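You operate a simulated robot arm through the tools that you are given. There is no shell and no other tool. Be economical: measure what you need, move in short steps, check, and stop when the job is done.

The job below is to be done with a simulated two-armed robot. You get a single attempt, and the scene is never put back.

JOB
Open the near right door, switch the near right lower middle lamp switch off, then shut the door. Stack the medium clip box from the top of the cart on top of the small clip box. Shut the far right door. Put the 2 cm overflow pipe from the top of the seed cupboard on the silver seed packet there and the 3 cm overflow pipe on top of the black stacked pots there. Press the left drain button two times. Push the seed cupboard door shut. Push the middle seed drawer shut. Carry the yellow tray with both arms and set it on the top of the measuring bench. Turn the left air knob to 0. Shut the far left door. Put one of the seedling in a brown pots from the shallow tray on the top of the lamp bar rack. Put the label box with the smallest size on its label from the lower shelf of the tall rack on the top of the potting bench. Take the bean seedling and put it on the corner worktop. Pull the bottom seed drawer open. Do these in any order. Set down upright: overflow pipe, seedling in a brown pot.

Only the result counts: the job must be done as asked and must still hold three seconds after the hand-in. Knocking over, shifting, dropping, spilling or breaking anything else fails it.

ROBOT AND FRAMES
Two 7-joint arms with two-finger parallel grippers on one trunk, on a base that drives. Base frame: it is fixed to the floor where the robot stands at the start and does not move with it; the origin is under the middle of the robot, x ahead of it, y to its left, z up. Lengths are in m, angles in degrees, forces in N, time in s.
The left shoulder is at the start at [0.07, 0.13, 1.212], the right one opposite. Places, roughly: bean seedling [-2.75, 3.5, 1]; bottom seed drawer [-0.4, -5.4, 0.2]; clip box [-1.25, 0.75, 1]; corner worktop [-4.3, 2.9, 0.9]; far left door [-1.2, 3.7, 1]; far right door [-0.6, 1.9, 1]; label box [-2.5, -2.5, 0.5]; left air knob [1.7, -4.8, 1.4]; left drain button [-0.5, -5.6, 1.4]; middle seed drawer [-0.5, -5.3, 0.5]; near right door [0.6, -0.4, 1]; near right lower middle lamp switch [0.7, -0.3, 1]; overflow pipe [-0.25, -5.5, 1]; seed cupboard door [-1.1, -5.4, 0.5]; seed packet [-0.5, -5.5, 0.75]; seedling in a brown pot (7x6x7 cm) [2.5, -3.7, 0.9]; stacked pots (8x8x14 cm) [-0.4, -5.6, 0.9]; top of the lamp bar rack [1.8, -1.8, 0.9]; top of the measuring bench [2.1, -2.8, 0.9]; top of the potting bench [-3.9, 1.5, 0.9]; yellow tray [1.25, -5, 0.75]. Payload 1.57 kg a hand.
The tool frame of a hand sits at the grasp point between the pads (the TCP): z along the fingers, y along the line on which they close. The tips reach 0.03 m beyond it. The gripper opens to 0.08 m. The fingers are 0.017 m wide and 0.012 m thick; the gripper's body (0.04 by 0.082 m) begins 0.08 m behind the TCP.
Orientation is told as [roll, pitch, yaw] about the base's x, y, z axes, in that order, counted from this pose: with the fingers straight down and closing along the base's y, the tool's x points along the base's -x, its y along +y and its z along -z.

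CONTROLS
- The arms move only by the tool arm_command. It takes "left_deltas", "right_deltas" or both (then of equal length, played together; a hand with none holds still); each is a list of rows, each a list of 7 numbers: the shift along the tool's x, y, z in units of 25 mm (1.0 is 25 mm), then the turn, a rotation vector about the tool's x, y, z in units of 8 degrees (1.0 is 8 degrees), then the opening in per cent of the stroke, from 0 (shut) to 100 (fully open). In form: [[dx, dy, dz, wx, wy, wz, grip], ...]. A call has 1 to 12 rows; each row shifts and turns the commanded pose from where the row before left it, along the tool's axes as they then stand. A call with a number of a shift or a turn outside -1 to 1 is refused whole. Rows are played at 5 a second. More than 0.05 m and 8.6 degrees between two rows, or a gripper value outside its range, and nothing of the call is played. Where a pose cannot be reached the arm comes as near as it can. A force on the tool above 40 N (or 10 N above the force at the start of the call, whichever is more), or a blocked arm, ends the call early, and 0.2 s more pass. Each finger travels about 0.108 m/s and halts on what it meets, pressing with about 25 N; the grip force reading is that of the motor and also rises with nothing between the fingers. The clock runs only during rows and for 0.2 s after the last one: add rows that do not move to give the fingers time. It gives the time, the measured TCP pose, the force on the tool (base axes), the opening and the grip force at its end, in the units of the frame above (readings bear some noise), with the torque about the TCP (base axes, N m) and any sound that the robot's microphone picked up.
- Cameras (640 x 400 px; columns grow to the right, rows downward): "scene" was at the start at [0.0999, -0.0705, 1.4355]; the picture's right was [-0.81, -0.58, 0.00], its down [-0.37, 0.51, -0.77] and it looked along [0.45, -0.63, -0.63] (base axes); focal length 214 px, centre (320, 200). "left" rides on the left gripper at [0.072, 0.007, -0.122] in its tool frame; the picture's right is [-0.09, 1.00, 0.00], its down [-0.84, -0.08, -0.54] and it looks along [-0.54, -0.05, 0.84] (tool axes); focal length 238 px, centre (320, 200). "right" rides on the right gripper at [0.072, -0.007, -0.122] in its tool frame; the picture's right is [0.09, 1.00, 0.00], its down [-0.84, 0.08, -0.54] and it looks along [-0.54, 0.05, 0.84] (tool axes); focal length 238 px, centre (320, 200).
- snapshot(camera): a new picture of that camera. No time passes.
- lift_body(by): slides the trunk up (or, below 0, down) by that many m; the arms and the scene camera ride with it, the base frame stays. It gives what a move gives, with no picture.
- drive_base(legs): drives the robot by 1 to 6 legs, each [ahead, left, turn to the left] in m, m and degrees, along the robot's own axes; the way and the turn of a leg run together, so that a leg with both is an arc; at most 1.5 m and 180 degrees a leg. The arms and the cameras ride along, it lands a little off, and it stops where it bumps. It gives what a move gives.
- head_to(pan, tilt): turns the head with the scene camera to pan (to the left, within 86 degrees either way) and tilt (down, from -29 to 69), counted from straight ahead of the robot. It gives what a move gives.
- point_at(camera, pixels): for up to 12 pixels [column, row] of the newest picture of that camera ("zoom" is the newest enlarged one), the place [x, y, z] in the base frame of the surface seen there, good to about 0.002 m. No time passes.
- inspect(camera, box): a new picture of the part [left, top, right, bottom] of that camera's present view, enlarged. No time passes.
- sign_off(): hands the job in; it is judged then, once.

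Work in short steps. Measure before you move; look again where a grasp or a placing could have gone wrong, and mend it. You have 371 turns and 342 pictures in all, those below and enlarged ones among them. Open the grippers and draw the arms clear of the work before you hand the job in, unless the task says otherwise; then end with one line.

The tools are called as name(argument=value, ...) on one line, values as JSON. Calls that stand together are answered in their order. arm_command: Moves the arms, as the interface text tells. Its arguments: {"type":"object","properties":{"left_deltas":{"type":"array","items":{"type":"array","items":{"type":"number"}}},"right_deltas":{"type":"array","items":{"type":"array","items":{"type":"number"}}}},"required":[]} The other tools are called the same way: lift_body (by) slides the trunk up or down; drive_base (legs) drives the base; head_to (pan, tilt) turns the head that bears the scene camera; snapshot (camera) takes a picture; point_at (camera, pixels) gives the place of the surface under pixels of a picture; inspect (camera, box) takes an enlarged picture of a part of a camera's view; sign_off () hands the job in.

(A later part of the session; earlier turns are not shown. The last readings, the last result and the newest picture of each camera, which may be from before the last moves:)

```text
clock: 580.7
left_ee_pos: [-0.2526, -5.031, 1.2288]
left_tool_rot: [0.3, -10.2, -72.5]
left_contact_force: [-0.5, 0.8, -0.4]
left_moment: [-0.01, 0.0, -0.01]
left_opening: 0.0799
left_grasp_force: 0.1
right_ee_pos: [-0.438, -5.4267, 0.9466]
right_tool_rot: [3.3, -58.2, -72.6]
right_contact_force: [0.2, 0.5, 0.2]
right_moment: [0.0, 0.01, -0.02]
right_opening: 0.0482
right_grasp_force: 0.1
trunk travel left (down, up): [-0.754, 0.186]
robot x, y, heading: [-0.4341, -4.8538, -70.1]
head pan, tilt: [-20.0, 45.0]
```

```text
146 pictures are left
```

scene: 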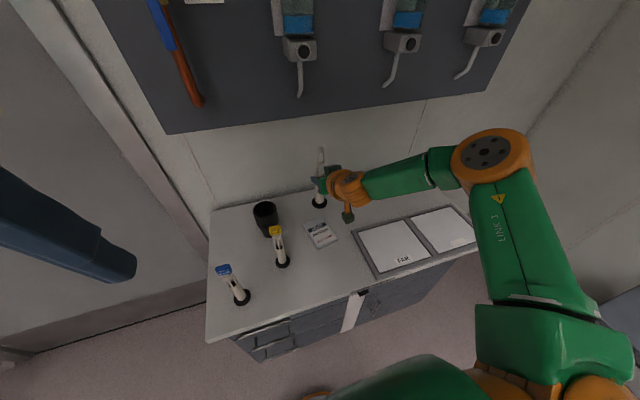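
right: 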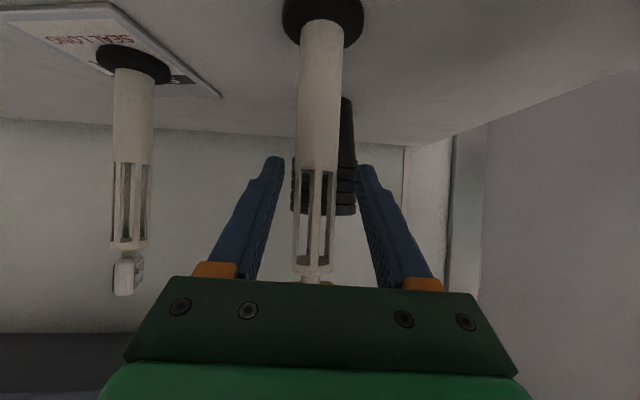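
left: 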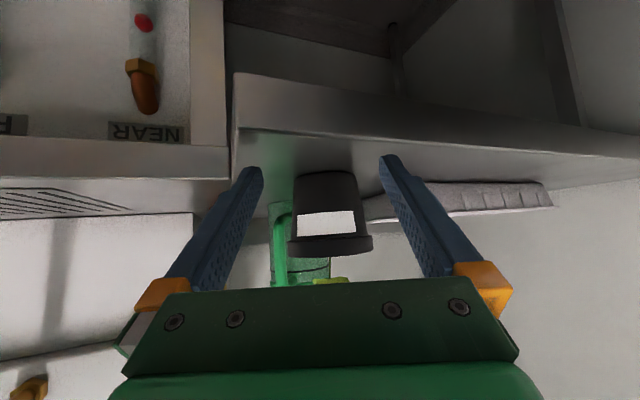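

Grip and lift 0.18 m.

arm_command(right_deltas=[[0, 0, 0, 0, 0, 0, 10], [0, 0, 0, 0, 0, 0, 10], [0, 0, 0, 0, 0, 0, 10], [0, 0, 0, 0, 0, 0, 10]])

lift_body(by=0.18)

head_to(pan=-5, tilt=50)

snapshot(camera="scene")

inspect(camera="scene", box=[230, 100, 370, 230])

```text
clock: 581.7
left_ee_pos: [-0.2523, -5.0315, 1.23]
left_tool_rot: [0.4, -10.1, -72.5]
left_contact_force: [0.5, 0.3, 0.1]
left_moment: [-0.01, 0.01, -0.03]
left_opening: 0.08
left_grasp_force: 0.0
right_ee_pos: [-0.4379, -5.4262, 0.9467]
right_tool_rot: [3.2, -58.3, -72.6]
right_contact_force: [0.4, -0.1, 0.1]
right_moment: [0.01, -0.02, -0.01]
right_opening: 0.0243
right_grasp_force: 25.4
trunk travel left (down, up): [-0.754, 0.186]
robot x, y, heading: [-0.4366, -4.8564, -70.6]
head pan, tilt: [-20.0, 45.0]
```

```text
clock: 583.7
left_ee_pos: [-0.253, -5.0324, 1.409]
left_tool_rot: [0.3, -10.1, -72.5]
left_contact_force: [1.4, -0.9, 0.1]
left_moment: [0.0, 0.01, -0.03]
left_opening: 0.0797
left_grasp_force: 0.1
right_ee_pos: [-0.4375, -5.4251, 1.1265]
right_tool_rot: [3.2, -58.1, -72.7]
right_contact_force: [-1.2, -0.1, -0.7]
right_moment: [0.03, -0.01, 0.0]
right_opening: 0.0247
right_grasp_force: 25.5
trunk travel left (down, up): [-0.934, 0.006]
robot x, y, heading: [-0.4366, -4.8568, -70.4]
head pan, tilt: [-20.0, 45.0]
```

```text
clock: 584.5
left_ee_pos: [-0.2528, -5.0307, 1.4102]
left_tool_rot: [0.4, -10.1, -72.5]
left_contact_force: [0.5, 0.4, 1.1]
left_moment: [0.01, -0.01, 0.01]
left_opening: 0.0799
left_grasp_force: 0.0
right_ee_pos: [-0.4373, -5.4271, 1.1269]
right_tool_rot: [3.2, -58.1, -72.6]
right_contact_force: [0.1, 0.1, -1.7]
right_moment: [0.04, 0.01, -0.01]
right_opening: 0.0246
right_grasp_force: 25.1
trunk travel left (down, up): [-0.934, 0.006]
robot x, y, heading: [-0.4365, -4.8543, -70.6]
head pan, tilt: [-5.0, 50.0]
```

```text
145 pictures are left
```

scene: 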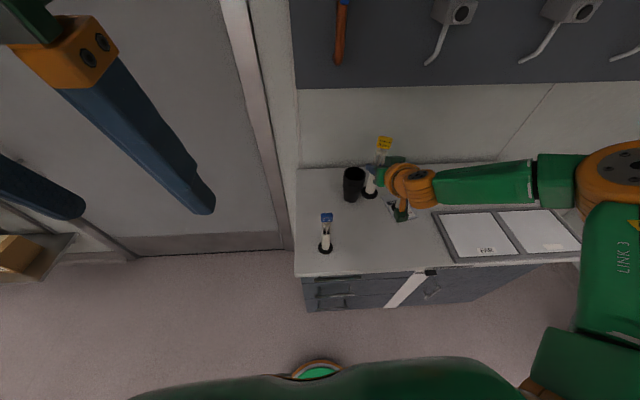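

```text
3.08 times, centred on (300, 165) of scene
```

zoom: 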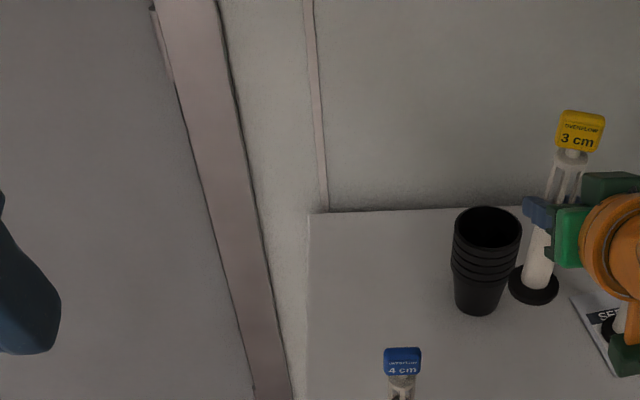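

Measure the pot rim points and the pipe's base.

inspect(camera="scene", box=[330, 155, 400, 215])

point_at(camera="zoom", pixels=[[134, 120], [230, 120], [183, 92], [183, 156], [183, 120], [183, 140], [200, 110], [285, 235], [260, 220], [310, 215], [160, 120]])

```text
6.67 times, centred on (365, 185) of scene
```

zoom: 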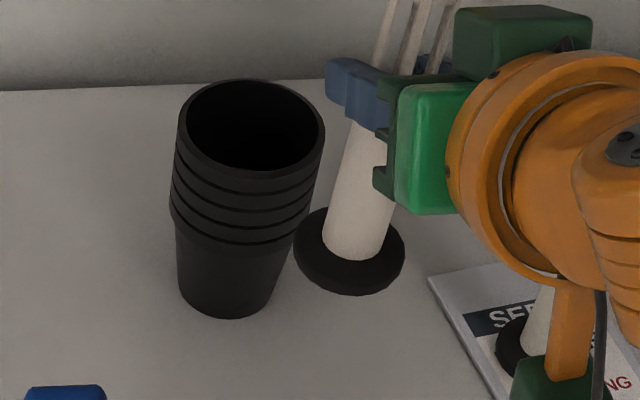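

```text
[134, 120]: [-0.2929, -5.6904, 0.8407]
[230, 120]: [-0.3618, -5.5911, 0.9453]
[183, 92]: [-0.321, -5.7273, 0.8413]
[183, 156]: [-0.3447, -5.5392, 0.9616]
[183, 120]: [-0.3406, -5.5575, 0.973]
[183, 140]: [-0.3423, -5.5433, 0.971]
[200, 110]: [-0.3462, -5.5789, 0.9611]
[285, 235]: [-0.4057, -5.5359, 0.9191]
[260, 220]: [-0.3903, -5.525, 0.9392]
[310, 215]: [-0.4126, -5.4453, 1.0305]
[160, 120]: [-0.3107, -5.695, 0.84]
```

Measure inside the pot mouth and the far rim.

point_at(camera="zoom", pixels=[[250, 130], [255, 110], [240, 155], [270, 140], [324, 125], [250, 172], [255, 80], [181, 118], [320, 140], [255, 95], [225, 140]])

```text
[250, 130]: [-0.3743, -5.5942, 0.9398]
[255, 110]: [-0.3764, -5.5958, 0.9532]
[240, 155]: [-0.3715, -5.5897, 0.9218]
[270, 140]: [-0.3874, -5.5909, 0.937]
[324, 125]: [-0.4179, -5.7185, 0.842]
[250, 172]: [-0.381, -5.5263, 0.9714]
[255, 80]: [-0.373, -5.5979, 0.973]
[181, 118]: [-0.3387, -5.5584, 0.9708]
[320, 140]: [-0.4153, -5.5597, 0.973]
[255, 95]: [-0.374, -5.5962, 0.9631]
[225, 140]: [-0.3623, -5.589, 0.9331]
```

Rim centre (-0.377,-5.5615), inner radius ~0.035. Measure the held base's edges.

point_at(camera="zoom", pixels=[[348, 285], [300, 240], [398, 245], [320, 272], [380, 278], [345, 250], [372, 215]])

```text
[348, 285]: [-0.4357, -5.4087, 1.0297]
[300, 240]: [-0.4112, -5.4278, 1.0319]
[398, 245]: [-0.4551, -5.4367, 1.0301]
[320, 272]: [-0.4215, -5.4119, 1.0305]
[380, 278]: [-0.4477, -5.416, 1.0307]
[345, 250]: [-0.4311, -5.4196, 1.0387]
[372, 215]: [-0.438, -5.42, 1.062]
```

Held base centre ≈(-0.435,-5.430), radius 0.024. Drive 0.143 ahead, 0.011 left to put it above the pots.

drive_base(legs=[[0.143, 0.011, 0]])

inspect(camera="scene", box=[310, 110, 400, 200])

```text
clock: 585.8
left_ee_pos: [-0.1976, -5.1559, 1.4111]
left_tool_rot: [0.4, -10.3, -72.6]
left_contact_force: [0.2, 0.6, 0.0]
left_moment: [-0.02, -0.01, 0.06]
left_opening: 0.08
left_grasp_force: 0.2
right_ee_pos: [-0.3823, -5.5519, 1.1298]
right_tool_rot: [3.4, -58.5, -72.7]
right_contact_force: [-0.1, 0.4, -0.2]
right_moment: [0.0, 0.05, -0.03]
right_opening: 0.0243
right_grasp_force: 24.8
trunk travel left (down, up): [-0.934, 0.006]
robot x, y, heading: [-0.376, -4.9866, -70.2]
head pan, tilt: [-5.0, 50.0]
```

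```text
4.44 times, centred on (355, 155) of scene
```

zoom: 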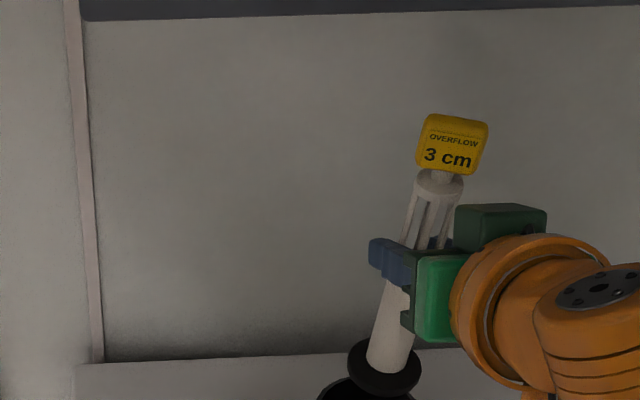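

Base is ~7 mm short; nudge and view from below via a lower inspection.

drive_base(legs=[[0.008, 0.001, 0]])

inspect(camera="scene", box=[320, 150, 410, 220])

point_at(camera="zoom", pixels=[[235, 175], [300, 180], [265, 200], [230, 200], [315, 200], [265, 235], [200, 190]])

```text
clock: 586.6
left_ee_pos: [-0.1929, -5.166, 1.41]
left_tool_rot: [0.5, -10.2, -72.6]
left_contact_force: [0.5, 0.1, 0.4]
left_moment: [-0.05, 0.0, -0.03]
left_opening: 0.0799
left_grasp_force: 0.1
right_ee_pos: [-0.3783, -5.5625, 1.1275]
right_tool_rot: [3.3, -58.3, -72.7]
right_contact_force: [-1.0, -0.1, -0.8]
right_moment: [0.0, 0.0, -0.03]
right_opening: 0.0242
right_grasp_force: 25.0
trunk travel left (down, up): [-0.934, 0.006]
robot x, y, heading: [-0.3738, -4.9926, -70.3]
head pan, tilt: [-5.0, 50.0]
```

```text
5.71 times, centred on (365, 185) of scene
```

zoom: 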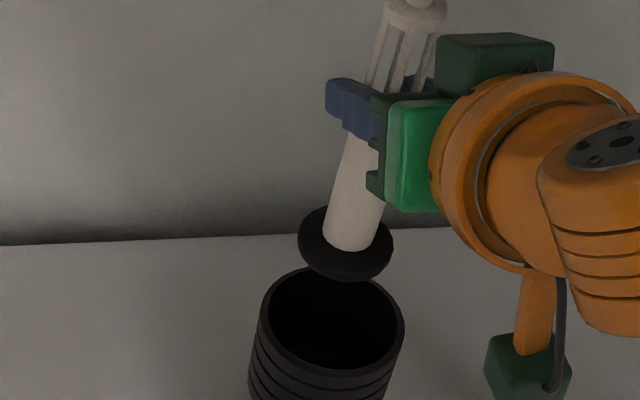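

```text
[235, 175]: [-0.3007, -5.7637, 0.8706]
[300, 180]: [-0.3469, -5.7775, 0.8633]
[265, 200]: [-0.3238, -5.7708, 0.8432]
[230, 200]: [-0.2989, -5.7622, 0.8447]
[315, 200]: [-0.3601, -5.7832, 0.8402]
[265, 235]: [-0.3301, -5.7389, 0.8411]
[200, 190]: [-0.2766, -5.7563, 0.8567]
```

Measure base and rim edges once more.

point_at(camera="zoom", pixels=[[302, 240], [390, 255], [345, 274], [262, 318], [402, 330], [330, 362], [335, 272], [375, 272], [310, 262]])

```text
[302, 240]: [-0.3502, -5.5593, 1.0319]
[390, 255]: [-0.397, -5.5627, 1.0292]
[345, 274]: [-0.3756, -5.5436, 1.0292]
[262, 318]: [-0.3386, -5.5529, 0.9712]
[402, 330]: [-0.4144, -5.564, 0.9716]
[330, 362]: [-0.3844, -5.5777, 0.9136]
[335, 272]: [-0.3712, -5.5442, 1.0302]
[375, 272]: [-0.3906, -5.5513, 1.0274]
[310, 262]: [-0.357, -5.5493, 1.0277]
```

Within ~4 mm of centre. Lower 0.075, then check and continue.

lift_body(by=-0.075)

inspect(camera="scene", box=[320, 120, 410, 220])

lift_body(by=-0.02)

```text
clock: 587.7
left_ee_pos: [-0.1927, -5.1639, 1.3359]
left_tool_rot: [0.3, -10.2, -72.5]
left_contact_force: [0.1, 0.4, 0.0]
left_moment: [-0.02, -0.04, -0.01]
left_opening: 0.08
left_grasp_force: 0.1
right_ee_pos: [-0.3777, -5.5609, 1.0537]
right_tool_rot: [3.3, -58.5, -72.7]
right_contact_force: [0.3, 0.9, 12.5]
right_moment: [-0.28, 0.1, -0.03]
right_opening: 0.0246
right_grasp_force: 25.0
trunk travel left (down, up): [-0.859, 0.081]
robot x, y, heading: [-0.3722, -4.9915, -70.4]
head pan, tilt: [-5.0, 50.0]
```

```text
4.00 times, centred on (365, 170) of scene
```

zoom: 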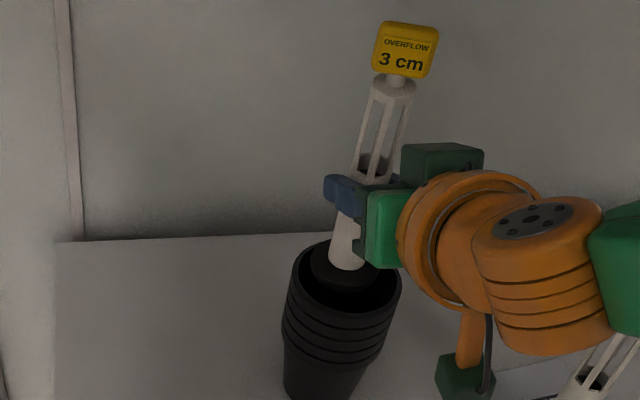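

```text
clock: 588.4
left_ee_pos: [-0.1924, -5.165, 1.3153]
left_tool_rot: [0.2, -10.1, -72.6]
left_contact_force: [-0.2, -0.7, 1.3]
left_moment: [0.0, 0.0, 0.0]
left_opening: 0.0799
left_grasp_force: 0.0
right_ee_pos: [-0.377, -5.5605, 1.0325]
right_tool_rot: [3.3, -58.3, -72.7]
right_contact_force: [-1.1, 1.6, 9.1]
right_moment: [-0.12, 0.19, -0.01]
right_opening: 0.0243
right_grasp_force: 25.0
trunk travel left (down, up): [-0.839, 0.101]
robot x, y, heading: [-0.37, -4.9896, -70.2]
head pan, tilt: [-5.0, 50.0]
```

Some contact (9 N). Inspect before continuing.

inspect(camera="scene", box=[320, 120, 410, 220])

snapshot(camera="right")

```text
4.00 times, centred on (365, 170) of scene
```

zoom: 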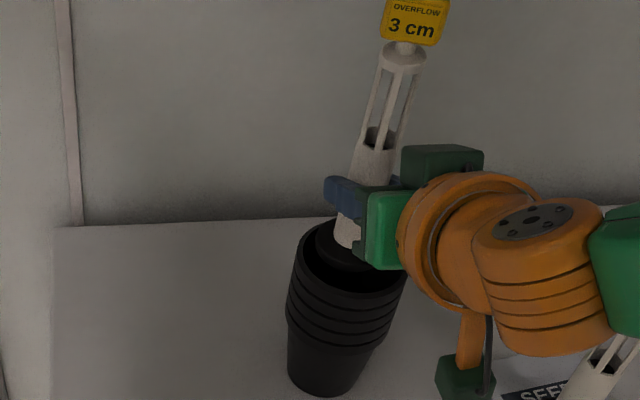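

```text
138 pictures are left
```

right: 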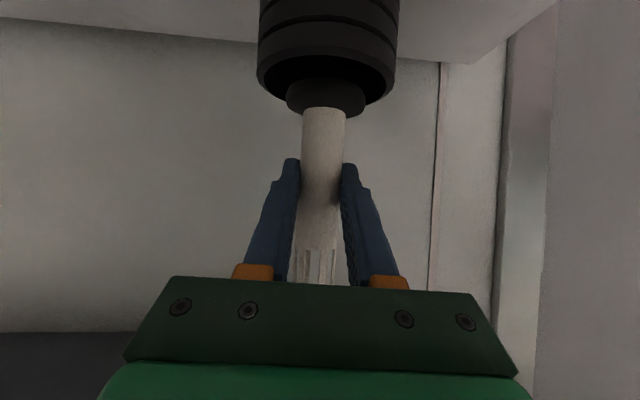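

The pipe slid in the grip, i.e. its base is already supported inside the pot mouth. I release and draw back.

arm_command(right_deltas=[[0, 0, 0, 0, 0, 0, 40], [0, 0, 0, 0, 0, 0, 60], [0, 0, 0, 0, 0, 0, 60], [0, 0, 0, 0, 0, 0, 60], [0, 0, 0, 0, 0, 0, 60]])

inspect(camera="scene", box=[320, 120, 410, 220])

snapshot(camera="right")

```text
clock: 589.6
left_ee_pos: [-0.1919, -5.1682, 1.3146]
left_tool_rot: [0.2, -10.1, -72.7]
left_contact_force: [0.2, -0.8, 0.2]
left_moment: [0.04, 0.0, 0.01]
left_opening: 0.0799
left_grasp_force: 0.0
right_ee_pos: [-0.3775, -5.5635, 1.0336]
right_tool_rot: [3.3, -58.2, -72.7]
right_contact_force: [-0.6, 0.5, -0.3]
right_moment: [0.01, 0.0, -0.02]
right_opening: 0.0481
right_grasp_force: 0.1
trunk travel left (down, up): [-0.839, 0.101]
robot x, y, heading: [-0.3711, -4.9894, -70.2]
head pan, tilt: [-5.0, 50.0]
```

```text
4.00 times, centred on (365, 170) of scene
```

zoom: 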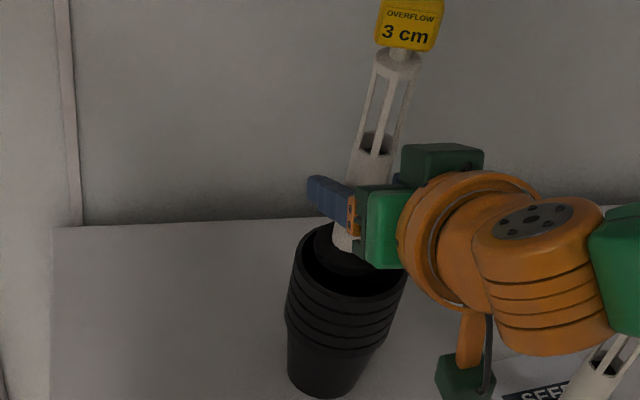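

```text
136 pictures are left
```

right: 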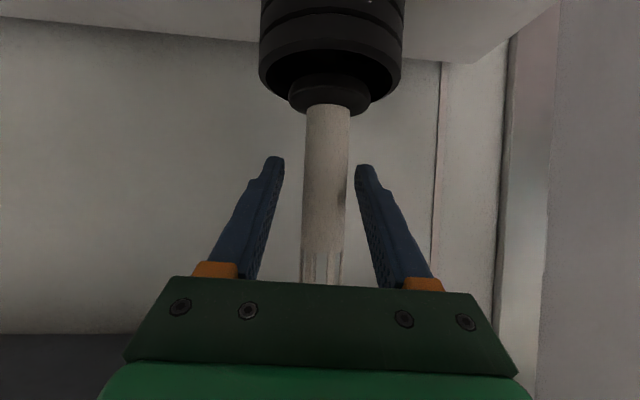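

Standing. Draw the hand straight back and check the pipe.

arm_command(right_deltas=[[0.3, 0, -0.45, 0, 0, 0, 60], [0.53, 0, -0.85, 0, 0, 0, 60], [0.53, 0, -0.85, 0, 0, 0, 60], [0.53, 0, -0.85, 0, 0, 0, 60], [0.53, 0, -0.85, 0, 0, 0, 60]])

drive_base(legs=[[-0.2, 0, 0]])

head_to(pan=-10, tilt=35)

snapshot(camera="scene")

inspect(camera="scene", box=[260, 100, 420, 230])

```text
clock: 590.8
left_ee_pos: [-0.1923, -5.167, 1.3154]
left_tool_rot: [0.3, -10.1, -72.6]
left_contact_force: [0.0, 0.3, 0.8]
left_moment: [-0.01, -0.01, -0.02]
left_opening: 0.0803
left_grasp_force: 0.1
right_ee_pos: [-0.4141, -5.4592, 1.0448]
right_tool_rot: [3.3, -58.1, -72.5]
right_contact_force: [-0.9, 0.0, -0.1]
right_moment: [0.01, 0.01, -0.03]
right_opening: 0.048
right_grasp_force: 0.0
right hand out of reach, approached as far as the arm can: row 5
trunk travel left (down, up): [-0.839, 0.101]
robot x, y, heading: [-0.3768, -4.9929, -70.3]
head pan, tilt: [-5.0, 50.0]
```

```text
clock: 592.3
left_ee_pos: [-0.2561, -4.9873, 1.3145]
left_tool_rot: [0.2, -9.9, -72.8]
left_contact_force: [0.0, -0.4, 0.2]
left_moment: [0.04, 0.02, -0.01]
left_opening: 0.0798
left_grasp_force: 0.2
right_ee_pos: [-0.4801, -5.2754, 1.0436]
right_tool_rot: [3.3, -57.9, -72.8]
right_contact_force: [0.1, 0.2, -0.9]
right_moment: [0.04, 0.02, 0.0]
right_opening: 0.0482
right_grasp_force: 0.1
trunk travel left (down, up): [-0.839, 0.101]
robot x, y, heading: [-0.4414, -4.8067, -70.5]
head pan, tilt: [-5.0, 50.0]
```

```text
clock: 593.1
left_ee_pos: [-0.2578, -4.9831, 1.3149]
left_tool_rot: [0.4, -10.1, -72.7]
left_contact_force: [-0.8, -0.1, 0.2]
left_moment: [-0.01, -0.02, -0.02]
left_opening: 0.0803
left_grasp_force: 0.0
right_ee_pos: [-0.4813, -5.2737, 1.0435]
right_tool_rot: [3.3, -58.0, -72.7]
right_contact_force: [0.3, -0.5, 0.0]
right_moment: [-0.01, 0.01, -0.03]
right_opening: 0.048
right_grasp_force: 0.0
trunk travel left (down, up): [-0.839, 0.101]
robot x, y, heading: [-0.4432, -4.8061, -70.7]
head pan, tilt: [-10.0, 35.0]
```

```text
135 pictures are left
```

scene: 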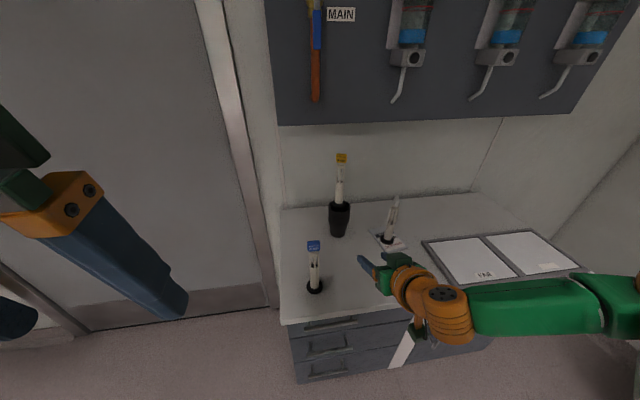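

```text
3.08 times, centred on (340, 165) of scene
```

zoom: 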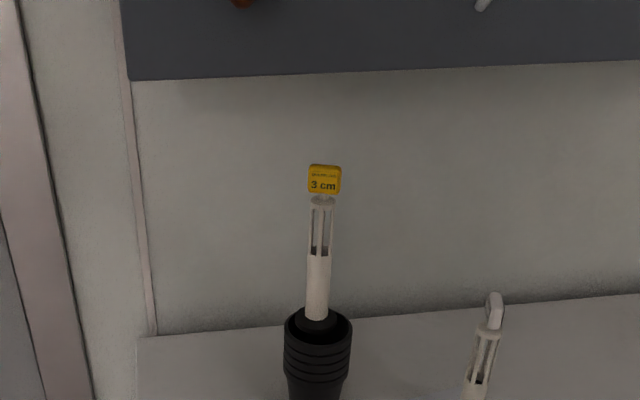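

Both pipes stand. Now the drain panel: look up at it.

head_to(pan=-10, tilt=5)

snapshot(camera="scene")

inspect(camera="scene", box=[340, 110, 480, 230])

```text
clock: 594.1
left_ee_pos: [-0.2569, -4.9838, 1.3153]
left_tool_rot: [0.4, -10.1, -72.8]
left_contact_force: [-0.4, 0.1, -0.6]
left_moment: [0.04, 0.0, 0.01]
left_opening: 0.0801
left_grasp_force: 0.1
right_ee_pos: [-0.481, -5.2739, 1.0447]
right_tool_rot: [3.3, -58.0, -72.8]
right_contact_force: [0.4, -1.2, -0.1]
right_moment: [-0.01, -0.01, -0.05]
right_opening: 0.048
right_grasp_force: 0.1
trunk travel left (down, up): [-0.839, 0.101]
robot x, y, heading: [-0.441, -4.8082, -70.8]
head pan, tilt: [-10.0, 5.0]
```

```text
133 pictures are left
```

scene: 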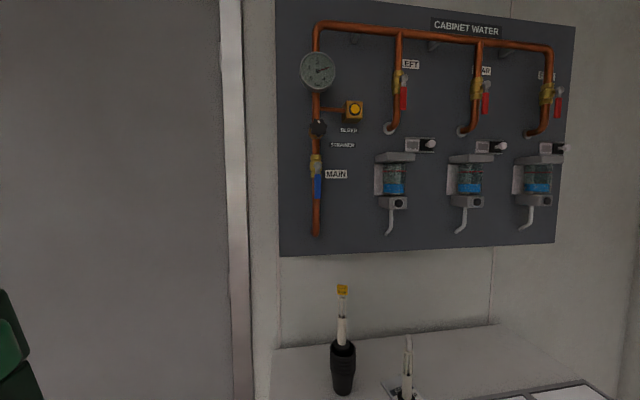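

```text
3.33 times, centred on (410, 170) of scene
```

zoom: 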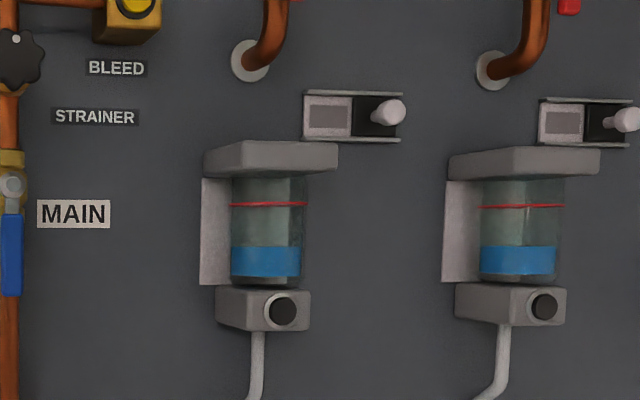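

The drain button is the black round one on the left column's spout block at scene (399,203). Measure.

point_at(camera="scene", pixels=[[399, 203], [397, 203], [401, 203], [399, 200], [399, 206], [390, 203], [360, 220], [390, 215], [345, 340], [470, 202]])

```text
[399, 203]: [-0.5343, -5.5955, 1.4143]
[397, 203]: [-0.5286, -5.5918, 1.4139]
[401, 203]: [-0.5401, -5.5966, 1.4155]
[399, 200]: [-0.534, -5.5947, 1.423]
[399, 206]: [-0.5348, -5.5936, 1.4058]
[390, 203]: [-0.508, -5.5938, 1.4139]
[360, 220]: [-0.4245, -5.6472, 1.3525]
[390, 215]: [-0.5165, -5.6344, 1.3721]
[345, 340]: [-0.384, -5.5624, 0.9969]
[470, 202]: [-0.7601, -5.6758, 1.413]
```

Button at (-0.534,-5.5955,1.414). I raise the trunk and the right hand, closing and flattening it.

lift_body(by=0.1)

arm_command(right_deltas=[[-0.85, 0, -0.53, 0, 0, 0, 0], [-0.85, 0, -0.53, 0, 0, 0, 0], [-0.85, 0, -0.53, 0, 0, 0, 0], [-0.85, 0, -0.53, 0, 0, 0, 0], [-0.85, 0, -0.53, 0, 0, 0, 0], [-0.85, 0, -0.53, 0, 0, 0, 0], [-0.85, 0, -0.53, 0, 0, 0, 0], [-0.85, 0, -0.53, 0, 0, 0, 0], [-0.85, 0, -0.53, 0, 0, 0, 0], [-0.85, 0, -0.53, 0, 0, 0, 0], [-0.6, 0, -0.35, 0, 0, 0, 0], [0, 0, 0, 0, 0, 0, 0]])

arm_command(right_deltas=[[0, 0, 0, 0, -0.8, 0, 0], [0, 0, 0, 0, -0.8, 0, 0], [0, 0, 0, 0, -0.8, 0, 0], [0, 0, 0, 0, 0, 0, 0]])

snapshot(camera="right")

```text
clock: 595.4
left_ee_pos: [-0.2581, -4.9836, 1.4151]
left_tool_rot: [0.4, -10.1, -72.8]
left_contact_force: [-0.1, 0.5, 0.2]
left_moment: [0.0, 0.01, 0.01]
left_opening: 0.08
left_grasp_force: 0.1
right_ee_pos: [-0.4821, -5.2736, 1.1434]
right_tool_rot: [3.2, -58.1, -72.8]
right_contact_force: [-1.0, 0.4, -0.4]
right_moment: [-0.02, -0.01, 0.03]
right_opening: 0.0477
right_grasp_force: 0.0
trunk travel left (down, up): [-0.939, 0.001]
robot x, y, heading: [-0.4376, -4.804, -70.6]
head pan, tilt: [-10.0, 5.0]
```

```text
clock: 598.0
left_ee_pos: [-0.2574, -4.9828, 1.4146]
left_tool_rot: [0.4, -10.2, -72.8]
left_contact_force: [-0.4, 0.3, 0.6]
left_moment: [0.02, 0.0, 0.0]
left_opening: 0.0799
left_grasp_force: 0.1
right_ee_pos: [-0.4873, -5.28, 1.4122]
right_tool_rot: [3.2, -58.0, -72.8]
right_contact_force: [-0.1, 1.1, 0.4]
right_moment: [0.02, -0.04, -0.01]
right_opening: 0.0
right_grasp_force: 21.1
trunk travel left (down, up): [-0.939, 0.001]
robot x, y, heading: [-0.4403, -4.8064, -70.6]
head pan, tilt: [-10.0, 5.0]
```

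```text
clock: 599.0
left_ee_pos: [-0.2566, -4.9838, 1.4149]
left_tool_rot: [0.4, -10.1, -72.9]
left_contact_force: [-0.2, 0.2, 0.3]
left_moment: [0.01, 0.0, -0.04]
left_opening: 0.0799
left_grasp_force: 0.0
right_ee_pos: [-0.4887, -5.2792, 1.4116]
right_tool_rot: [7.9, -77.2, -77.9]
right_contact_force: [-0.2, -0.2, 0.0]
right_moment: [-0.01, -0.02, -0.03]
right_opening: 0.0
right_grasp_force: 21.6
trunk travel left (down, up): [-0.939, 0.001]
robot x, y, heading: [-0.4374, -4.8084, -70.8]
head pan, tilt: [-10.0, 5.0]
```

```text
131 pictures are left
```

right: 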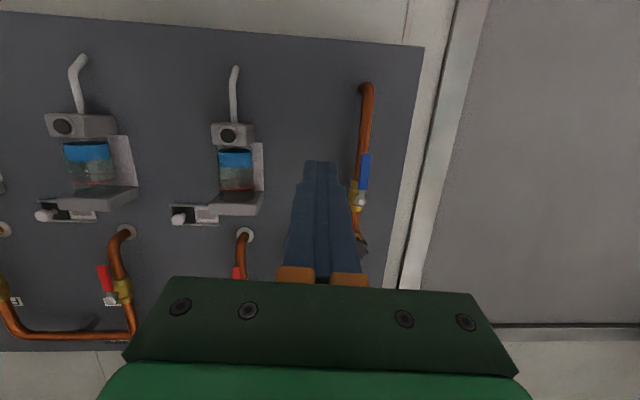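

Tip must go 0.147 right, 0.254 ahead, 9 mm up. Drive most of it, raising the hand 1 cm.

drive_base(legs=[[0, -0.147, 0], [0.2, 0, 0]])

arm_command(right_deltas=[[-0.35, 0, -0.08, 0, 0, 0, 0], [0, 0, 0, 0, 0, 0, 0]])

snapshot(camera="right")

point_at(camera="right", pixels=[[320, 120], [320, 100], [320, 165], [300, 110], [340, 110]])

```text
clock: 601.5
left_ee_pos: [-0.3354, -5.2162, 1.4167]
left_tool_rot: [0.4, -10.3, -73.2]
left_contact_force: [-0.2, 0.6, -0.4]
left_moment: [-0.06, -0.02, 0.01]
left_opening: 0.08
left_grasp_force: 0.1
right_ee_pos: [-0.569, -5.5087, 1.4132]
right_tool_rot: [7.9, -77.3, -78.2]
right_contact_force: [-0.3, 0.9, 0.5]
right_moment: [0.03, 0.01, 0.0]
right_opening: 0.0003
right_grasp_force: 21.8
trunk travel left (down, up): [-0.939, 0.001]
robot x, y, heading: [-0.5123, -5.0415, -71.1]
head pan, tilt: [-10.0, 5.0]
```

```text
clock: 602.1
left_ee_pos: [-0.3328, -5.2196, 1.4165]
left_tool_rot: [0.4, -10.2, -73.3]
left_contact_force: [-0.4, -0.4, -0.3]
left_moment: [0.0, 0.0, 0.02]
left_opening: 0.08
left_grasp_force: 0.0
right_ee_pos: [-0.5678, -5.5129, 1.4214]
right_tool_rot: [7.8, -77.3, -78.1]
right_contact_force: [0.5, 0.2, 0.8]
right_moment: [-0.01, 0.05, 0.0]
right_opening: 0.0001
right_grasp_force: 21.4
trunk travel left (down, up): [-0.939, 0.001]
robot x, y, heading: [-0.5124, -5.0459, -70.9]
head pan, tilt: [-10.0, 5.0]
```

```text
130 pictures are left
```

right: 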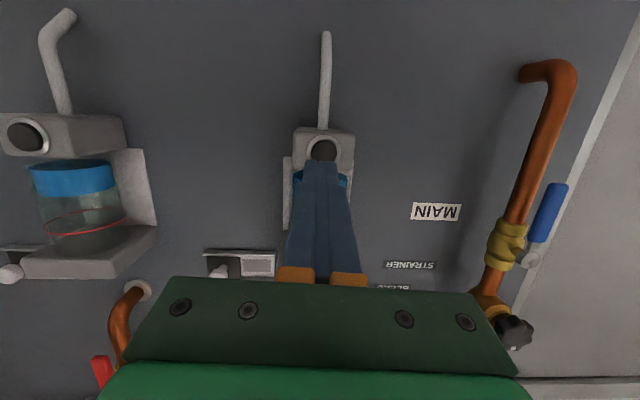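

```text
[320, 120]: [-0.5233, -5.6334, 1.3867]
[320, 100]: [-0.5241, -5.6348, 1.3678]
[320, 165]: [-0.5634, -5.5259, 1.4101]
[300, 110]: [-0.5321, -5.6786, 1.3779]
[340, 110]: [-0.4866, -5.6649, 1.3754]
```

Button visible at (323,149) just beyond the tip. Measure it.

inspect(camera="right", box=[280, 110, 370, 190])

point_at(camera="right", pixels=[[323, 147], [323, 152], [316, 149], [331, 149], [323, 143], [323, 157], [320, 161]])

```text
5.00 times, centred on (325, 150) of right
```

zoom: 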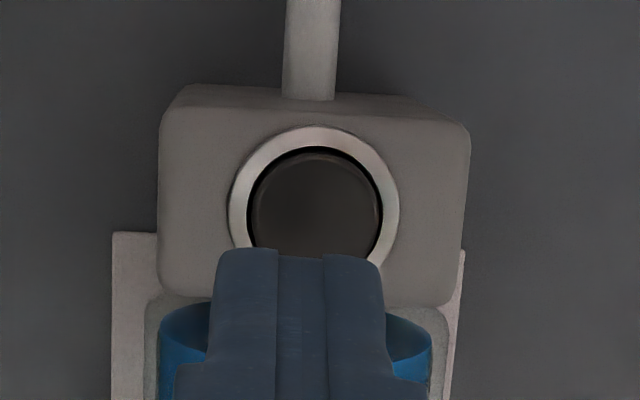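

```text
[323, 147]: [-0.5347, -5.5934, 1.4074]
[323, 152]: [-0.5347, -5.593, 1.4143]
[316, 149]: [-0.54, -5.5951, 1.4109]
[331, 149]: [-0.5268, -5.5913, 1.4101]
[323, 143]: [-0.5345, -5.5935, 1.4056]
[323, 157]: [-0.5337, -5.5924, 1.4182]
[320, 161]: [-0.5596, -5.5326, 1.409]
```

The button is Ø26 mm within a ring; I use a single finger: open to 50 %, shift 26 mm right so the left finger faces the button, and approach 5 cm.

arm_command(right_deltas=[[0, -0.55, 0, 0, 0, 0, 50], [0, -0.55, 0, 0, 0, 0, 50], [0, 0, 0, 0, 0, 0, 50], [-0.15, 0, 0.8, 0, 0, 0, 50], [-0.15, 0, 0.8, 0, 0, 0, 50], [0, 0, 0, 0, 0, 0, 50]])

inspect(camera="right", box=[240, 90, 440, 210])

```text
clock: 603.5
left_ee_pos: [-0.3337, -5.2218, 1.4148]
left_tool_rot: [0.4, -10.1, -73.3]
left_contact_force: [-0.9, -0.3, -0.1]
left_moment: [0.0, 0.0, 0.01]
left_opening: 0.08
left_grasp_force: 0.1
right_ee_pos: [-0.5798, -5.5598, 1.4205]
right_tool_rot: [7.9, -77.2, -78.1]
right_contact_force: [1.0, -0.8, -0.1]
right_moment: [0.02, 0.02, -0.03]
right_opening: 0.0398
right_grasp_force: 0.2
trunk travel left (down, up): [-0.939, 0.001]
robot x, y, heading: [-0.512, -5.0443, -71.2]
head pan, tilt: [-10.0, 5.0]
```

```text
3.20 times, centred on (340, 150) of right
```

zoom: 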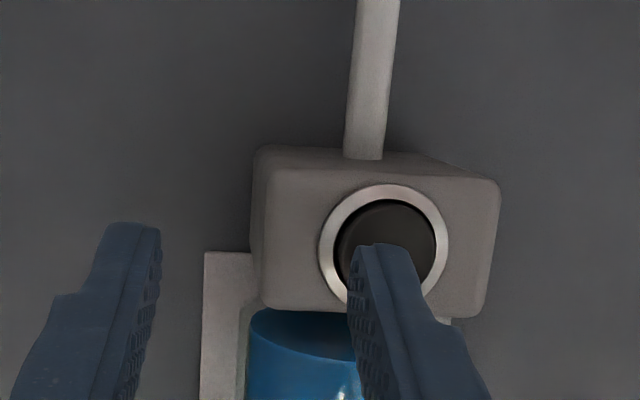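

Finger is in front of the button, ~18 mm short. Advance in small steps to press.

arm_command(right_deltas=[[-0.05, 0.12, 0.35, 0, 0, 0, 50], [-0.05, 0, 0.3, 0, 0, 0, 50], [-0.02, 0, 0.12, 0, 0, 0, 50], [-0.02, 0, 0.12, 0, 0, 0, 50], [-0.02, 0, 0.12, 0, 0, 0, 50]])

inspect(camera="right", box=[240, 90, 440, 210])

```text
clock: 604.7
left_ee_pos: [-0.336, -5.2161, 1.4164]
left_tool_rot: [0.4, -10.2, -73.3]
left_contact_force: [-0.1, -1.0, -0.1]
left_moment: [0.01, -0.02, 0.03]
left_opening: 0.0797
left_grasp_force: 0.0
right_ee_pos: [-0.57, -5.5773, 1.4199]
right_tool_rot: [7.9, -77.2, -78.0]
right_contact_force: [-2.6, 7.0, -2.4]
right_moment: [0.01, 0.1, 0.19]
right_opening: 0.0401
right_grasp_force: 0.2
trunk travel left (down, up): [-0.939, 0.001]
robot x, y, heading: [-0.5172, -5.0461, -71.0]
head pan, tilt: [-10.0, 5.0]
heard: click
```

```text
3.20 times, centred on (340, 150) of right
```

zoom: 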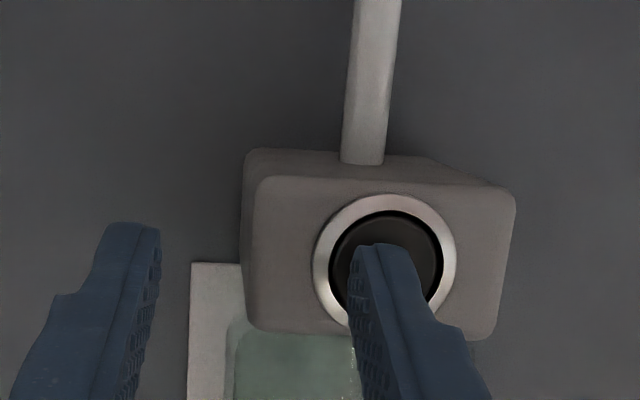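

Click heard: one press. Retract 15 mm, then press again.

arm_command(right_deltas=[[0.05, 0, -0.4, 0, 0, 0, 50], [0.03, 0, -0.3, 0, 0, 0, 50], [0, 0, 0, 0, 0, 0, 50], [0, 0, 0, 0, 0, 0, 50]])

arm_command(right_deltas=[[-0.05, 0, 0.4, 0, 0, 0, 50], [-0.03, 0, 0.3, 0, 0, 0, 50], [-0.01, 0, 0.04, 0, 0, 0, 50]])

```text
clock: 605.7
left_ee_pos: [-0.334, -5.2225, 1.4152]
left_tool_rot: [0.3, -10.2, -73.4]
left_contact_force: [0.7, -1.1, -0.1]
left_moment: [-0.01, -0.02, 0.0]
left_opening: 0.0796
left_grasp_force: 0.1
right_ee_pos: [-0.5742, -5.5682, 1.4196]
right_tool_rot: [7.7, -77.1, -78.1]
right_contact_force: [-0.1, -0.8, 0.1]
right_moment: [-0.03, 0.0, -0.03]
right_opening: 0.0401
right_grasp_force: 0.0
trunk travel left (down, up): [-0.939, 0.001]
robot x, y, heading: [-0.514, -5.0447, -71.1]
head pan, tilt: [-10.0, 5.0]
```

```text
clock: 606.5
left_ee_pos: [-0.335, -5.2139, 1.4167]
left_tool_rot: [0.4, -10.3, -73.4]
left_contact_force: [-0.5, 0.1, -0.6]
left_moment: [0.0, 0.0, -0.01]
left_opening: 0.08
left_grasp_force: 0.0
right_ee_pos: [-0.57, -5.5791, 1.4202]
right_tool_rot: [8.0, -77.5, -78.3]
right_contact_force: [-2.8, 7.4, -0.1]
right_moment: [-0.03, 0.04, 0.19]
right_opening: 0.0401
right_grasp_force: 0.4
trunk travel left (down, up): [-0.939, 0.001]
robot x, y, heading: [-0.5149, -5.047, -71.2]
head pan, tilt: [-10.0, 5.0]
heard: click
```

Second click. Retract fully and drive back.

arm_command(right_deltas=[[0.05, 0, -0.6, 0, 0, 0, 50], [0.1, 0, -0.9, 0, 0, 0, 50], [0.1, 0, -0.9, 0, 0, 0, 50], [0.1, 0, -0.9, 0, 0, 0, 50]])

drive_base(legs=[[-0.4, 0, 0]])

head_to(pan=-5, tilt=30)

snapshot(camera="scene")

```text
clock: 607.5
left_ee_pos: [-0.3338, -5.2208, 1.4156]
left_tool_rot: [0.4, -10.1, -73.4]
left_contact_force: [0.2, -0.1, -0.6]
left_moment: [0.01, -0.03, -0.02]
left_opening: 0.0798
left_grasp_force: 0.1
right_ee_pos: [-0.5961, -5.5074, 1.4269]
right_tool_rot: [7.9, -77.2, -78.2]
right_contact_force: [0.0, -0.4, 0.0]
right_moment: [0.0, 0.02, -0.01]
right_opening: 0.0402
right_grasp_force: 0.0
trunk travel left (down, up): [-0.939, 0.001]
robot x, y, heading: [-0.5104, -5.0407, -71.1]
head pan, tilt: [-10.0, 5.0]
```

```text
clock: 610.1
left_ee_pos: [-0.4651, -4.8366, 1.4146]
left_tool_rot: [0.4, -9.9, -72.7]
left_contact_force: [-0.3, -0.8, 0.2]
left_moment: [0.06, -0.01, 0.01]
left_opening: 0.0801
left_grasp_force: 0.1
right_ee_pos: [-0.7232, -5.1267, 1.425]
right_tool_rot: [7.7, -76.9, -77.5]
right_contact_force: [0.3, -0.7, -0.4]
right_moment: [-0.01, 0.0, 0.02]
right_opening: 0.0397
right_grasp_force: 0.1
trunk travel left (down, up): [-0.939, 0.001]
robot x, y, heading: [-0.6469, -4.6568, -70.4]
head pan, tilt: [-10.0, 5.0]
```

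```text
clock: 611.0
left_ee_pos: [-0.4656, -4.8333, 1.414]
left_tool_rot: [0.5, -10.1, -72.8]
left_contact_force: [-0.4, 0.7, -0.3]
left_moment: [0.0, -0.01, 0.0]
left_opening: 0.0798
left_grasp_force: 0.1
right_ee_pos: [-0.7254, -5.1228, 1.4261]
right_tool_rot: [7.9, -77.1, -77.7]
right_contact_force: [-0.3, 0.2, 0.9]
right_moment: [-0.01, -0.01, -0.02]
right_opening: 0.0401
right_grasp_force: 0.0
trunk travel left (down, up): [-0.939, 0.001]
robot x, y, heading: [-0.6457, -4.6619, -70.7]
head pan, tilt: [-5.0, 30.0]
```

```text
126 pictures are left
```

scene: 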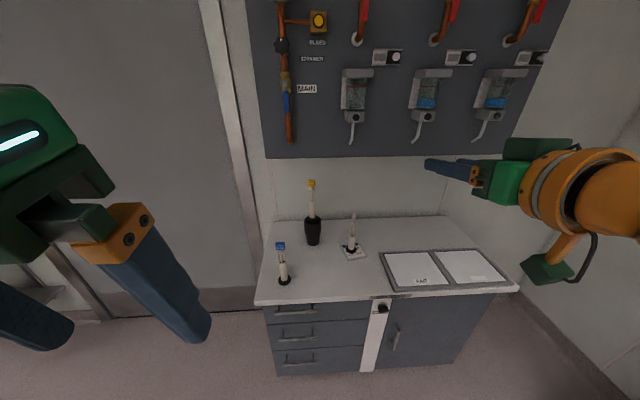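

Panel shows the left glass drained. Now the bottom drawer: I set the right hand horizontal with the fingers closing vertically (roll 90°).

arm_command(right_deltas=[[0.97, 0, 0.22, 0, 0, 0, 100], [0.97, 0, 0.22, 0, 0, 0, 100], [0.97, 0, 0.22, 0, 0, 0, 100], [0.97, 0, 0.22, 0, 0, 0, 100], [0.97, 0, 0.22, 0, 0, 0, 100], [0.5, 0, 0.1, 0, -0.8, 0, 100], [0, 0, 0, 0, -0.8, 0, 100], [0, 0, 0, 0, 0, 1, 100], [0, 0, 0, 0, 0, 1, 100], [0, 0, 0, 0, 0, 1, 100], [0, 0, 0, 0, 0, 1, 100], [0, 0, 0, 0, 0, 1, 100]])

arm_command(right_deltas=[[0, 0, 0, 0, 0, 1, 100], [0, 0, 0, 0, 0, 1, 100], [0, 0, 0, 0, 0, 1, 100], [0, 0, 0, 0, 0, 1, 100], [0, 0, 0, 0, 0, 1, 100], [0, 0, 0, 0, 0, 1, 100], [0, 0, 0, 0, 0, 0.25, 100], [0, 0, 0, 0, 0, 0, 100]])

lift_body(by=-0.4)

lift_body(by=-0.4)

snapshot(camera="right")

head_to(pan=-5, tilt=45)

snapshot(camera="scene")

```text
clock: 613.6
left_ee_pos: [-0.4654, -4.8351, 1.4152]
left_tool_rot: [0.3, -10.1, -72.8]
left_contact_force: [0.0, 0.7, 0.6]
left_moment: [0.02, -0.03, 0.02]
left_opening: 0.08
left_grasp_force: 0.0
right_ee_pos: [-0.7222, -5.1519, 1.3066]
right_tool_rot: [80.3, -47.7, -152.5]
right_contact_force: [0.5, -0.4, -0.4]
right_moment: [0.01, 0.04, -0.01]
right_opening: 0.0801
right_grasp_force: 0.1
right hand out of reach, approached as far as the arm can: row 4, 5, 6, 7
trunk travel left (down, up): [-0.939, 0.001]
robot x, y, heading: [-0.6477, -4.6554, -70.5]
head pan, tilt: [-5.0, 30.0]
```

```text
clock: 615.4
left_ee_pos: [-0.4654, -4.8339, 1.4143]
left_tool_rot: [0.4, -10.1, -72.8]
left_contact_force: [0.3, 0.6, -0.1]
left_moment: [-0.01, 0.04, -0.01]
left_opening: 0.0802
left_grasp_force: 0.0
right_ee_pos: [-0.721, -5.1518, 1.3075]
right_tool_rot: [83.6, 1.9, -159.8]
right_contact_force: [-0.2, 0.7, -0.1]
right_moment: [0.01, 0.0, 0.0]
right_opening: 0.0803
right_grasp_force: 0.0
trunk travel left (down, up): [-0.939, 0.001]
robot x, y, heading: [-0.6495, -4.6581, -70.7]
head pan, tilt: [-5.0, 30.0]
```

```text
clock: 619.2
left_ee_pos: [-0.4659, -4.8347, 1.0149]
left_tool_rot: [0.3, -10.0, -72.8]
left_contact_force: [0.8, 0.0, 0.7]
left_moment: [-0.02, -0.04, -0.01]
left_opening: 0.0799
left_grasp_force: 0.1
right_ee_pos: [-0.7211, -5.1512, 0.9072]
right_tool_rot: [83.5, 1.8, -160.0]
right_contact_force: [0.3, 0.2, 0.1]
right_moment: [0.03, 0.01, 0.02]
right_opening: 0.0802
right_grasp_force: 0.0
trunk travel left (down, up): [-0.539, 0.401]
robot x, y, heading: [-0.6463, -4.6551, -70.6]
head pan, tilt: [-5.0, 30.0]
```

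```text
clock: 623.0
left_ee_pos: [-0.4653, -4.8341, 0.6145]
left_tool_rot: [0.4, -10.1, -72.8]
left_contact_force: [0.2, -0.5, -0.7]
left_moment: [0.0, -0.01, -0.02]
left_opening: 0.08
left_grasp_force: 0.1
right_ee_pos: [-0.7212, -5.1516, 0.5076]
right_tool_rot: [83.5, 1.8, -160.0]
right_contact_force: [0.0, -0.4, -0.1]
right_moment: [0.01, 0.01, 0.02]
right_opening: 0.08
right_grasp_force: 0.1
trunk travel left (down, up): [-0.139, 0.801]
robot x, y, heading: [-0.6478, -4.6573, -70.6]
head pan, tilt: [-5.0, 30.0]
```

```text
125 pictures are left
```

right: 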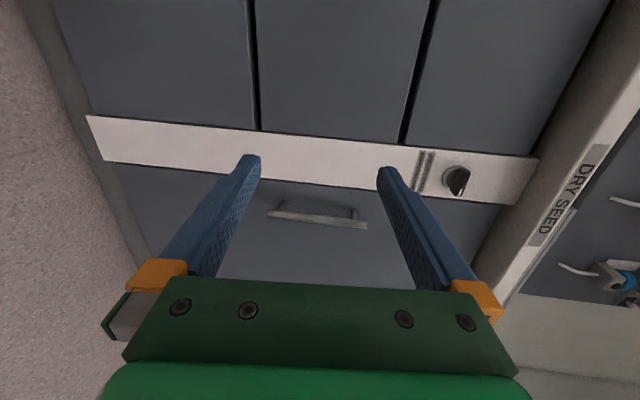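

```text
clock: 623.8
left_ee_pos: [-0.4658, -4.8338, 0.6153]
left_tool_rot: [0.4, -10.1, -72.9]
left_contact_force: [0.3, -0.9, 0.6]
left_moment: [0.0, 0.03, 0.0]
left_opening: 0.08
left_grasp_force: 0.1
right_ee_pos: [-0.722, -5.1523, 0.506]
right_tool_rot: [83.5, 1.7, -159.9]
right_contact_force: [0.6, 0.2, -0.3]
right_moment: [0.0, 0.0, -0.01]
right_opening: 0.0797
right_grasp_force: 0.1
trunk travel left (down, up): [-0.139, 0.801]
robot x, y, heading: [-0.6454, -4.6604, -70.5]
head pan, tilt: [-5.0, 45.0]
```

```text
124 pictures are left
```

scene: 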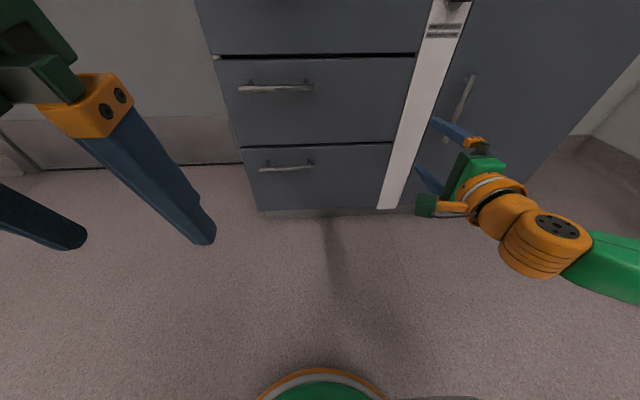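

Fingers are vertical. Measure the bottom handle.

point_at(camera="scene", pixels=[[288, 168], [265, 170], [310, 166], [288, 166], [288, 171], [275, 190], [330, 160], [288, 180]])

lift_body(by=-0.138)

```text
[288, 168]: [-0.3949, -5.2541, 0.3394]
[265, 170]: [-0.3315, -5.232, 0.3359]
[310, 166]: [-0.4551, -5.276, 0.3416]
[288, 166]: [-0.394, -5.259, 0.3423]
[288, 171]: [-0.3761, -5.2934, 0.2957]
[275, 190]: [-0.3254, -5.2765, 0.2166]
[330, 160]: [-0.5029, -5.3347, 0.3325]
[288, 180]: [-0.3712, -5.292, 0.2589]
```

```text
clock: 625.4
left_ee_pos: [-0.4661, -4.8338, 0.4779]
left_tool_rot: [0.4, -10.1, -72.9]
left_contact_force: [-0.3, 0.8, 0.7]
left_moment: [-0.01, -0.01, 0.0]
left_opening: 0.0798
left_grasp_force: 0.1
right_ee_pos: [-0.7209, -5.1519, 0.37]
right_tool_rot: [83.4, 1.7, -159.9]
right_contact_force: [0.2, -0.3, 0.5]
right_moment: [0.05, 0.04, 0.04]
right_opening: 0.0798
right_grasp_force: 0.2
trunk travel left (down, up): [-0.001, 0.939]
robot x, y, heading: [-0.643, -4.657, -70.5]
head pan, tilt: [-5.0, 45.0]
```

Lower the hand 34 mm by arm, and slide the base 0.273 left.

arm_command(right_deltas=[[0, -0.7, 0, 0, 0, 0, 100], [0, -0.66, 0, 0, 0, 0, 100], [0, 0, 0, 0, 0, 0, 100]])

drive_base(legs=[[0, 0.273, 0]])

snapshot(camera="right")

```text
clock: 626.2
left_ee_pos: [-0.4663, -4.8338, 0.4762]
left_tool_rot: [0.4, -10.1, -72.8]
left_contact_force: [-0.2, 0.3, -0.7]
left_moment: [0.02, 0.02, -0.02]
left_opening: 0.0801
left_grasp_force: 0.0
right_ee_pos: [-0.7214, -5.1512, 0.3692]
right_tool_rot: [83.6, 1.7, -159.9]
right_contact_force: [0.0, -0.1, -0.4]
right_moment: [0.0, -0.03, 0.01]
right_opening: 0.0801
right_grasp_force: 0.2
right hand out of reach, approached as far as the arm can: row 1, 2
trunk travel left (down, up): [-0.001, 0.939]
robot x, y, heading: [-0.6471, -4.6543, -70.7]
head pan, tilt: [-5.0, 45.0]
```

```text
clock: 628.2
left_ee_pos: [-0.2034, -4.7403, 0.4775]
left_tool_rot: [0.4, -10.1, -72.4]
left_contact_force: [-0.2, 0.7, 0.2]
left_moment: [0.03, 0.01, -0.02]
left_opening: 0.0799
left_grasp_force: 0.0
right_ee_pos: [-0.4574, -5.0592, 0.3698]
right_tool_rot: [83.5, 1.7, -159.7]
right_contact_force: [0.2, 0.4, 0.1]
right_moment: [-0.01, -0.01, 0.02]
right_opening: 0.0802
right_grasp_force: 0.2
trunk travel left (down, up): [-0.001, 0.939]
robot x, y, heading: [-0.3857, -4.5643, -70.2]
head pan, tilt: [-5.0, 45.0]
```

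```text
123 pictures are left
```

right: 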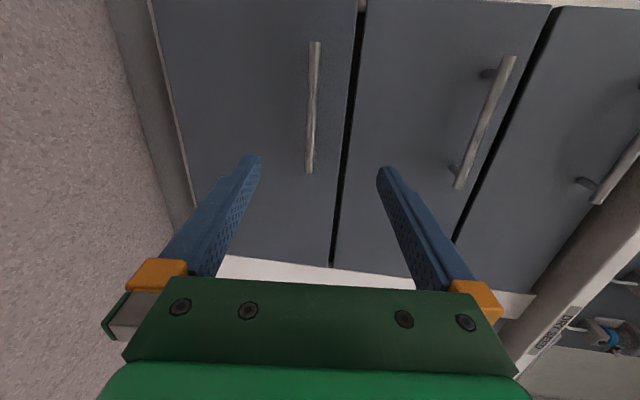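

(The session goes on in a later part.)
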